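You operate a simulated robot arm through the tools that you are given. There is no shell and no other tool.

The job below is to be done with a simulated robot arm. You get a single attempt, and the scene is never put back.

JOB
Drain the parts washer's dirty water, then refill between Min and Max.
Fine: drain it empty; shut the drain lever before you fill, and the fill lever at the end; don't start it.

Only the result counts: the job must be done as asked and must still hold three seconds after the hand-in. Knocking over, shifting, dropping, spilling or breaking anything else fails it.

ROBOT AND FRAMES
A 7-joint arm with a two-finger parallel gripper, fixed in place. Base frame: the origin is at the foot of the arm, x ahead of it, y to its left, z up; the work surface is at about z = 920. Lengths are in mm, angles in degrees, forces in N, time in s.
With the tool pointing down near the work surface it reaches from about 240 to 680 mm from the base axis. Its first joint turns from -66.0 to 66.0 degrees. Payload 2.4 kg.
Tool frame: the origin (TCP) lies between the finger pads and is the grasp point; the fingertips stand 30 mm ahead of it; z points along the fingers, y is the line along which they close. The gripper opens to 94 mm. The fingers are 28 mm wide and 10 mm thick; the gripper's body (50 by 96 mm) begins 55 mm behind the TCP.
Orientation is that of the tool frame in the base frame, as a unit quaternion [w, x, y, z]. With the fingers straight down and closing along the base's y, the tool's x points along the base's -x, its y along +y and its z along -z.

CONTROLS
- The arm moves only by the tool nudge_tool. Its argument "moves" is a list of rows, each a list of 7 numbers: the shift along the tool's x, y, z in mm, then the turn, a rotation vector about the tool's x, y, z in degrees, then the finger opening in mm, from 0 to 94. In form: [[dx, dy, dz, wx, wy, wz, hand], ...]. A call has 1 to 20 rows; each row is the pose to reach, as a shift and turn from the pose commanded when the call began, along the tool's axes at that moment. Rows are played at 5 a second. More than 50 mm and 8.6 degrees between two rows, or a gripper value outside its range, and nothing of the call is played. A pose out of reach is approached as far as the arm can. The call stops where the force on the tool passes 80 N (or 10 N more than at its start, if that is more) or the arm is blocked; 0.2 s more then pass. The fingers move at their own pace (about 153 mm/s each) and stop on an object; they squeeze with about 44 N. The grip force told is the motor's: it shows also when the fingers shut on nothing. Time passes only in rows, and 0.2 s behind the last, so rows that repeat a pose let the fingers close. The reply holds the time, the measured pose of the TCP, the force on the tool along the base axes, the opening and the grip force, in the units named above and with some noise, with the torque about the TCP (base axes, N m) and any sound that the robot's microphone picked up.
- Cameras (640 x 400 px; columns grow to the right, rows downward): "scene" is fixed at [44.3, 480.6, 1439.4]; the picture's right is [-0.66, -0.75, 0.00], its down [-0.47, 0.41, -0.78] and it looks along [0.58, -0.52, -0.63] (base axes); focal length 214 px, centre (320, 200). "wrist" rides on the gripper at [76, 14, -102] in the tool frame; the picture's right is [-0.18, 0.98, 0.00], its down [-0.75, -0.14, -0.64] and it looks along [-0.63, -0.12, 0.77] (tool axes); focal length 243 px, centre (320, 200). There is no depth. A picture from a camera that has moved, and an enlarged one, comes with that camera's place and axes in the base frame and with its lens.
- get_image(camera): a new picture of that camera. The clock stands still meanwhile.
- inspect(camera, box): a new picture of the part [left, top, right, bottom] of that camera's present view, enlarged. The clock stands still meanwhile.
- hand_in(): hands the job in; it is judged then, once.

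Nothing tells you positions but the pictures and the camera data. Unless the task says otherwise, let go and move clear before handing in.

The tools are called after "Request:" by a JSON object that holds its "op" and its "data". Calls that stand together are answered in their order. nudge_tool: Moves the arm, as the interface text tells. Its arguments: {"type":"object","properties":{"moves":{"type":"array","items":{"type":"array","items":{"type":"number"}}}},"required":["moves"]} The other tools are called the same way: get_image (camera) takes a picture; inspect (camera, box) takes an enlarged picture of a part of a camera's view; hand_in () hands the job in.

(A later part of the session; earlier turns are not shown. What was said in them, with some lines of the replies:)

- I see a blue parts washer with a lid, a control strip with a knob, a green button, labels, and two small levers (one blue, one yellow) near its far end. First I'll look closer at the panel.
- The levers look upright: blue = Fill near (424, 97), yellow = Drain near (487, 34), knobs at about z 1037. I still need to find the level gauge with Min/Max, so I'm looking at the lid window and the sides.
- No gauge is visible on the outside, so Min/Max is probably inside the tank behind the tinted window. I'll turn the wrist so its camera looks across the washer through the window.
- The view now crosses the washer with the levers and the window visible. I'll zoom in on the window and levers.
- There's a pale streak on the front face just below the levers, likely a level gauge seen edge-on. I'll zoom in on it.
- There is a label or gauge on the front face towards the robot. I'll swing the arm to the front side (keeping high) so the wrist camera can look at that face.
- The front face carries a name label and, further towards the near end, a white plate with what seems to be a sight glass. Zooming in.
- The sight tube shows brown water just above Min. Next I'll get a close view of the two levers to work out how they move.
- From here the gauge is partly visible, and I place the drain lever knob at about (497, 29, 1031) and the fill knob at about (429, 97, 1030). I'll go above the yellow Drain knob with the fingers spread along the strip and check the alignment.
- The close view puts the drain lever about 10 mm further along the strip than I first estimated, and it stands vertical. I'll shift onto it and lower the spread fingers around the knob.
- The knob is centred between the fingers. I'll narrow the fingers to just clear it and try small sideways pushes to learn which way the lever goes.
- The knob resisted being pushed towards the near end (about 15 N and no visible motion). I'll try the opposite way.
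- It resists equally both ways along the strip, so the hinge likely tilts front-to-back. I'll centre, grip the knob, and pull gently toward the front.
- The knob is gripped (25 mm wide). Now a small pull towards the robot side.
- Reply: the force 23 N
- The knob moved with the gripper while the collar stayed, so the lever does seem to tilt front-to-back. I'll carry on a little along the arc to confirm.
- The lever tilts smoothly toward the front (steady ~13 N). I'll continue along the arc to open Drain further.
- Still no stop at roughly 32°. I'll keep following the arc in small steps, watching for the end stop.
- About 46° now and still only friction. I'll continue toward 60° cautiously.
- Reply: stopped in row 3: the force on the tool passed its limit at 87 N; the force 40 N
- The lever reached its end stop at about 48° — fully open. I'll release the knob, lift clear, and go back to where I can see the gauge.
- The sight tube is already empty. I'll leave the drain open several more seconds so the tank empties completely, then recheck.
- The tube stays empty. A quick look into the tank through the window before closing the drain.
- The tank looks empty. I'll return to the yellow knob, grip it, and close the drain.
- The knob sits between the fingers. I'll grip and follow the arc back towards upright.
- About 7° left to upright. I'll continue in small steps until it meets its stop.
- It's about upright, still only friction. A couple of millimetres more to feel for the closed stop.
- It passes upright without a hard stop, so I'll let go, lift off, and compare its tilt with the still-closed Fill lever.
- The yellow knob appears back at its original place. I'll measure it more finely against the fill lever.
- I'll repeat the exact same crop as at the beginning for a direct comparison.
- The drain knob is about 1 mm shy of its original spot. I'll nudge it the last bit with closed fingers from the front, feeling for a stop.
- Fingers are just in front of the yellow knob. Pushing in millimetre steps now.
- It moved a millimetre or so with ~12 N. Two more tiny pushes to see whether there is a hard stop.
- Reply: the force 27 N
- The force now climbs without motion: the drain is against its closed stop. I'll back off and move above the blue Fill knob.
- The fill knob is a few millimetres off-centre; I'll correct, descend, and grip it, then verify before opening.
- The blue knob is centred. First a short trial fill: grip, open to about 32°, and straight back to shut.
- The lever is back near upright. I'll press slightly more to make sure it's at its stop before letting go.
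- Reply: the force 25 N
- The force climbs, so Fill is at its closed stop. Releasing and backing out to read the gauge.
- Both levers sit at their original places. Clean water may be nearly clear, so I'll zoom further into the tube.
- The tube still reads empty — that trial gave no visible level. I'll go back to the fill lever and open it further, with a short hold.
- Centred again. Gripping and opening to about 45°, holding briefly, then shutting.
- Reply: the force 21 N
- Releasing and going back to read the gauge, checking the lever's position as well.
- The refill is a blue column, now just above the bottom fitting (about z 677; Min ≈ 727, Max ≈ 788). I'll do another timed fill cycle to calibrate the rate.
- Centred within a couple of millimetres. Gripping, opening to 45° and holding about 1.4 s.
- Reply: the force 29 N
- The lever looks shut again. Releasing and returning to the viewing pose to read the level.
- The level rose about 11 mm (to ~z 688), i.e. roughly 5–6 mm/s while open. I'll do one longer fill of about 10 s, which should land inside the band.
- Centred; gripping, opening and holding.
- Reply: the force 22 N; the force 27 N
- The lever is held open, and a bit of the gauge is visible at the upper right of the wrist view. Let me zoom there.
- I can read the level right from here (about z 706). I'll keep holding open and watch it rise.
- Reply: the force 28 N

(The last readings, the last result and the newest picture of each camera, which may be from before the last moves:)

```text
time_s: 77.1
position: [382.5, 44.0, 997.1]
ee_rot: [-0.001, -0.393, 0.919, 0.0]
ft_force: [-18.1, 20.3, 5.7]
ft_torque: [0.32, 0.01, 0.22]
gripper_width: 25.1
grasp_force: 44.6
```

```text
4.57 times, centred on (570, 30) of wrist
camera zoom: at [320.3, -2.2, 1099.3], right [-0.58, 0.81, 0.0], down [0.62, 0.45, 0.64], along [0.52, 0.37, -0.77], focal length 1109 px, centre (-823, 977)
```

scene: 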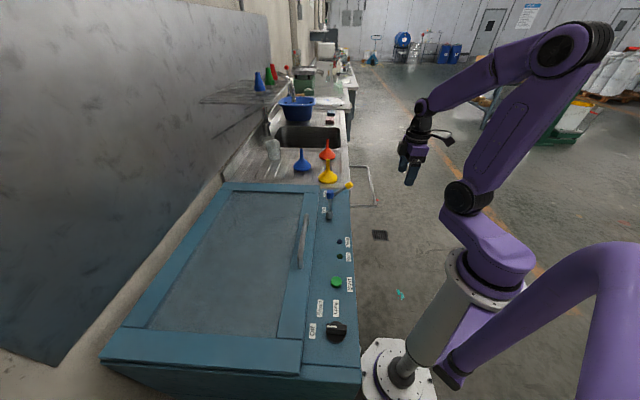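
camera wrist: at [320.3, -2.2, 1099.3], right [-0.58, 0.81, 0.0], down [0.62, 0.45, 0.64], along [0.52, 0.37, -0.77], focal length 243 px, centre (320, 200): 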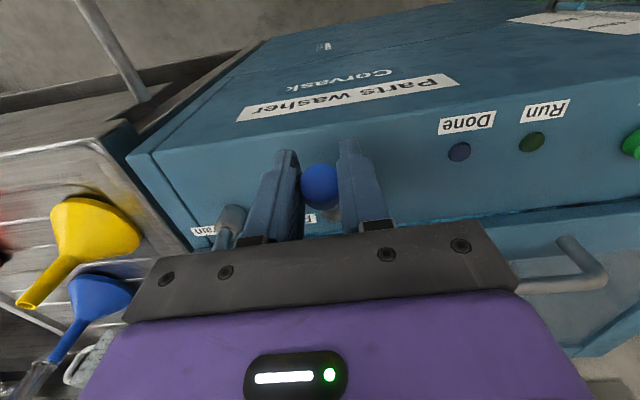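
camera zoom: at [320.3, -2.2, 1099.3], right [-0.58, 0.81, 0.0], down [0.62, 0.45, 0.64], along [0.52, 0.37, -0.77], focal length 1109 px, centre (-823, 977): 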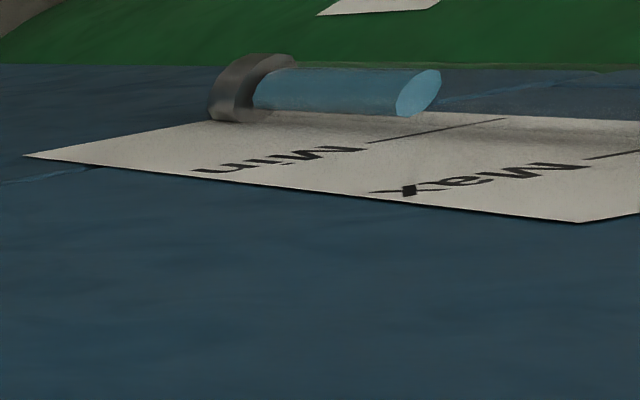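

Rising about 3 mm/s, now around z 719 and just approaching Min. Holding for two more stretches.

Request:
{"op": "nudge_tool", "data": {"moves": [[0, 0, 0, 0, 0, 0, 10], [0, 0, 0, 0, 0, 0, 10], [0, 0, 0, 0, 0, 0, 10], [0, 0, 0, 0, 0, 0, 10], [0, 0, 0, 0, 0, 0, 10], [0, 0, 0, 0, 0, 0, 10], [0, 0, 0, 0, 0, 0, 10], [0, 0, 0, 0, 0, 0, 10], [0, 0, 0, 0, 0, 0, 10], [0, 0, 0, 0, 0, 0, 10], [0, 0, 0, 0, 0, 0, 10], [0, 0, 0, 0, 0, 0, 10], [0, 0, 0, 0, 0, 0, 10], [0, 0, 0, 0, 0, 0, 10], [0, 0, 0, 0, 0, 0, 10], [0, 0, 0, 0, 0, 0, 10], [0, 0, 0, 0, 0, 0, 10], [0, 0, 0, 0, 0, 0, 10], [0, 0, 0, 0, 0, 0, 10], [0, 0, 0, 0, 0, 0, 10]]}}

Request:
{"op": "nudge_tool", "data": {"moves": [[0, 0, 0, 0, 0, 0, 10], [0, 0, 0, 0, 0, 0, 10], [0, 0, 0, 0, 0, 0, 10], [0, 0, 0, 0, 0, 0, 10], [0, 0, 0, 0, 0, 0, 10], [0, 0, 0, 0, 0, 0, 10], [0, 0, 0, 0, 0, 0, 10], [0, 0, 0, 0, 0, 0, 10], [0, 0, 0, 0, 0, 0, 10], [0, 0, 0, 0, 0, 0, 10], [0, 0, 0, 0, 0, 0, 10], [0, 0, 0, 0, 0, 0, 10], [0, 0, 0, 0, 0, 0, 10], [0, 0, 0, 0, 0, 0, 10], [0, 0, 0, 0, 0, 0, 10], [0, 0, 0, 0, 0, 0, 10], [0, 0, 0, 0, 0, 0, 10], [0, 0, 0, 0, 0, 0, 10], [0, 0, 0, 0, 0, 0, 10], [0, 0, 0, 0, 0, 0, 10]]}}

Request:
{"op": "inspect", "data": {"camera": "wrist", "box": [500, 0, 640, 60]}}

```text
time_s: 81.3
position: [382.8, 42.1, 996.7]
ee_rot: [-0.001, -0.392, 0.92, -0.001]
ft_force: [-18.3, 20.4, 7.7]
ft_torque: [0.27, 0.06, 0.24]
gripper_width: 25.4
grasp_force: 45.1
```

```text
time_s: 85.5
position: [382.4, 42.1, 996.2]
ee_rot: [-0.002, -0.394, 0.919, 0.0]
ft_force: [-17.3, 19.2, 6.7]
ft_torque: [0.27, 0.11, 0.21]
gripper_width: 25.3
grasp_force: 45.2
```

```text
4.57 times, centred on (570, 30) of wrist
camera zoom: at [320.3, -2.2, 1099.3], right [-0.58, 0.81, 0.0], down [0.62, 0.45, 0.64], along [0.52, 0.37, -0.77], focal length 1109 px, centre (-823, 977)
```

zoom: 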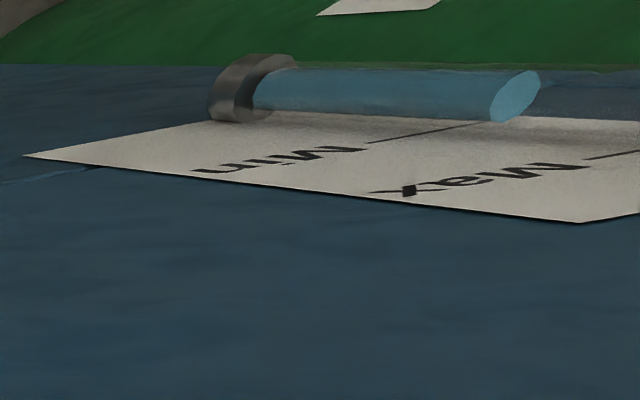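

The level is now around z 746, past Min. About 1.6 s more, then close in the same motion.

Request:
{"op": "nudge_tool", "data": {"moves": [[0, 0, 0, 0, 0, 0, 10], [0, 0, 0, 0, 0, 0, 10], [0, 0, 0, 0, 0, 0, 10], [0, 0, 0, 0, 0, 0, 10], [0, 0, 0, 0, 0, 0, 10], [0, 0, 0, 0, 0, 0, 10], [0, 0, 0, 0, 0, 0, 10], [0, 0, 0, 0, 0, 0, 10], [-6.2, 0, -5.7, 0, 0, 0, 10], [-20.1, 0, -15.4, 0, 0, 0, 10], [-35.4, 0, -22.6, 0, 0, 0, 10], [-51.8, 0, -26.9, 0, 0, 0, 10], [-65.6, 0, -28.4, 0, 0, 0, 10], [-72.6, 0, -28.4, 0, 0, 0, 10], [-76, 0, -28.4, 0, 0, 0, 10], [-78, 0, -28.4, 0, 0, 0, 10]]}}

Request:
{"op": "nudge_tool", "data": {"moves": [[-2, 0, 0, 0, 0, 0, 10], [-3.5, 0, 0, 0, 0, 0, 10]]}}

Request:
{"op": "get_image", "data": {"camera": "wrist"}}

```text
time_s: 88.9
position: [436.5, 98.0, 1025.6]
ee_rot: [0.0, -0.393, 0.92, -0.001]
ft_force: [-3.8, -16.0, 19.2]
ft_torque: [-1.04, 0.95, 0.03]
gripper_width: 25.2
grasp_force: 45.1
```

```text
time_s: 89.5
position: [438.1, 99.5, 1026.0]
ee_rot: [-0.002, -0.392, 0.92, 0.0]
ft_force: [-15.2, -17.1, 28.1]
ft_torque: [-1.0, 0.77, 0.03]
gripper_width: 25.4
grasp_force: 45.1
```

```text
taken
camera wrist: at [376.4, 54.3, 1128.7], right [-0.58, 0.81, 0.0], down [0.63, 0.45, 0.64], along [0.52, 0.37, -0.77], focal length 243 px, centre (320, 200)
```

wrist: 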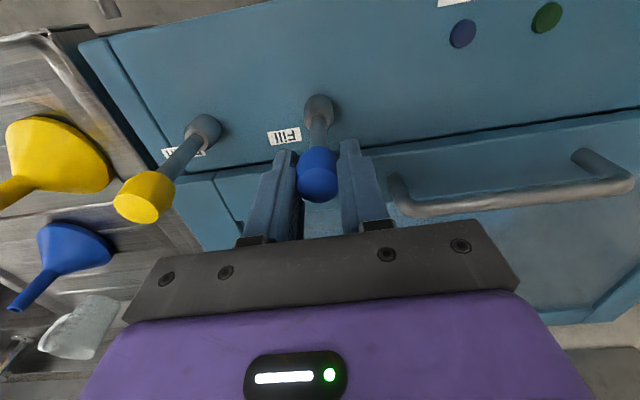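

The fill lever is pressed against its stop (force rising). Releasing and checking both the gauge and the levers.

Request:
{"op": "nudge_tool", "data": {"moves": [[2, 0, 0, 0, 0, 0, 40], [2, 0, 0, 0, 0, 0, 60], [2, 0, -40, 0, 0, 0, 60], [2, 0, -75, 0, 0, 0, 60], [45, -5, -85, 0, 0, 0, 60], [90, -10, -80, 0, 0, 0, 60], [135, -15, -75, 0, 0, 0, 60], [180, -20, -65, 0, 0, 0, 60], [220, -25, -55, 0, 0, 0, 60], [250, -30, -50, 0, 0, 0, 60]]}}

Request:
{"op": "inspect", "data": {"camera": "wrist", "box": [500, 88, 600, 150]}}

Request:
{"op": "inspect", "data": {"camera": "scene", "box": [280, 170, 380, 232]}}

Request:
{"op": "get_image", "data": {"camera": "scene"}}

```text
time_s: 91.7
position: [286.6, -100.9, 1077.3]
ee_rot: [0.0, -0.393, 0.919, -0.002]
ft_force: [0.4, -0.4, -0.5]
ft_torque: [0.03, -0.02, 0.03]
gripper_width: 60.2
grasp_force: 0.1
```

```text
6.40 times, centred on (550, 119) of wrist
camera zoom: at [223.6, -146.0, 1180.2], right [-0.58, 0.81, 0.0], down [0.62, 0.45, 0.64], along [0.52, 0.37, -0.77], focal length 1553 px, centre (-1152, 718)
```

zoom: 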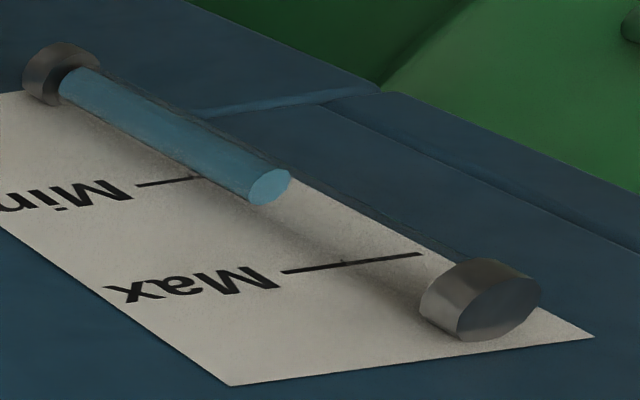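

```text
6.40 times, centred on (330, 201) of scene
camera zoom: at [44.3, 480.6, 1439.4], right [-0.66, -0.75, 0.0], down [-0.47, 0.41, -0.78], along [0.58, -0.52, -0.63], focal length 1373 px, centre (256, 194)
```

zoom: 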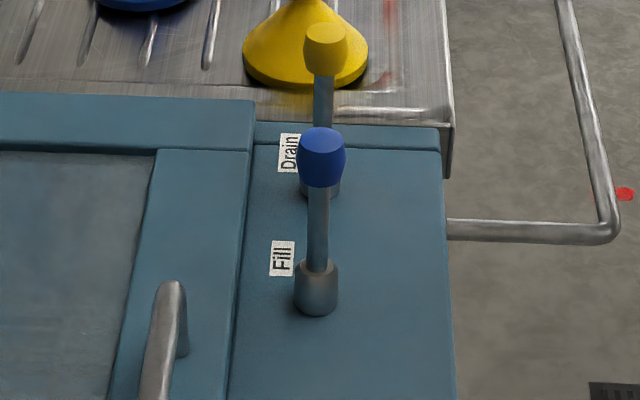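

```text
taken
```

scene: 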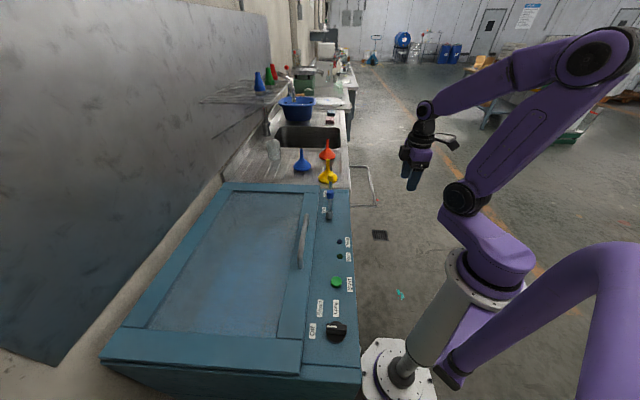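

The level sits midway between Min and Max, and both levers are upright as at the start. I'll wait a few seconds to confirm nothing leaks.

Request:
{"op": "nudge_tool", "data": {"moves": [[0, 0, 0, 0, 0, 0, 60], [0, 0, 0, 0, 0, 0, 60], [0, 0, 0, 0, 0, 0, 60], [0, 0, 0, 0, 0, 0, 60], [0, 0, 0, 0, 0, 0, 60], [0, 0, 0, 0, 0, 0, 60], [0, 0, 0, 0, 0, 0, 60], [0, 0, 0, 0, 0, 0, 60], [0, 0, 0, 0, 0, 0, 60], [0, 0, 0, 0, 0, 0, 60], [0, 0, 0, 0, 0, 0, 60], [0, 0, 0, 0, 0, 0, 60], [0, 0, 0, 0, 0, 0, 60], [0, 0, 0, 0, 0, 0, 60], [0, 0, 0, 0, 0, 0, 60], [0, 0, 0, 0, 0, 0, 60], [0, 0, 0, 0, 0, 0, 60], [0, 0, 0, 0, 0, 0, 60], [0, 0, 0, 0, 0, 0, 60], [0, 0, 0, 0, 0, 0, 60]]}}

Request:
{"op": "inspect", "data": {"camera": "wrist", "box": [500, 88, 600, 150]}}

Request:
{"op": "inspect", "data": {"camera": "scene", "box": [280, 220, 380, 350]}}

```text
time_s: 95.9
position: [286.0, -99.8, 1078.1]
ee_rot: [-0.001, -0.392, 0.92, -0.001]
ft_force: [-0.2, -0.9, 0.1]
ft_torque: [0.0, -0.02, 0.03]
gripper_width: 59.9
grasp_force: 0.0
```

```text
6.40 times, centred on (550, 119) of wrist
camera zoom: at [223.8, -145.7, 1180.4], right [-0.58, 0.81, 0.0], down [0.62, 0.45, 0.64], along [0.52, 0.37, -0.77], focal length 1553 px, centre (-1152, 718)
```

zoom: 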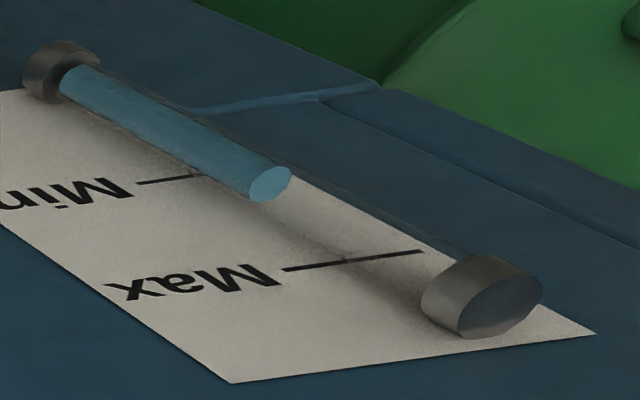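

```text
3.08 times, centred on (330, 285) of scene
camera zoom: at [44.3, 480.6, 1439.4], right [-0.66, -0.75, 0.0], down [-0.47, 0.41, -0.78], along [0.58, -0.52, -0.63], focal length 660 px, centre (289, -62)
```

zoom: 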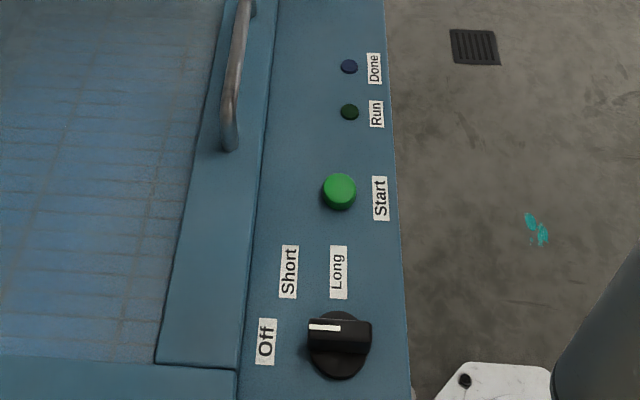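

The level has stayed midway between Min and Max for four seconds. Both levers are shut, the knob is still at its original setting with the lamps dark, and the arm is clear, so I'm handing in.

Request:
{"op": "hand_in", "data": {}}

```text
The job is handed in.
```

The parts washer has been drained and refilled with clean water, and the job is handed in. The level is about midway between Min and Max.

- **Drain:** I opened the drain lever fully and left it open for about 8 seconds after the sight tube read empty. I then pushed it shut against its stop before any filling.
- **Fill:** I filled in stages while watching the sight tube. The fill lever is now shut against its stop, and the level held steady for the four seconds I watched before handing in.
- **Not started:** I never touched the Start button or the program knob. The Run and Done lamps are dark.

Nothing else was moved or spilled that I could see, and the arm has let go and is clear of the washer.
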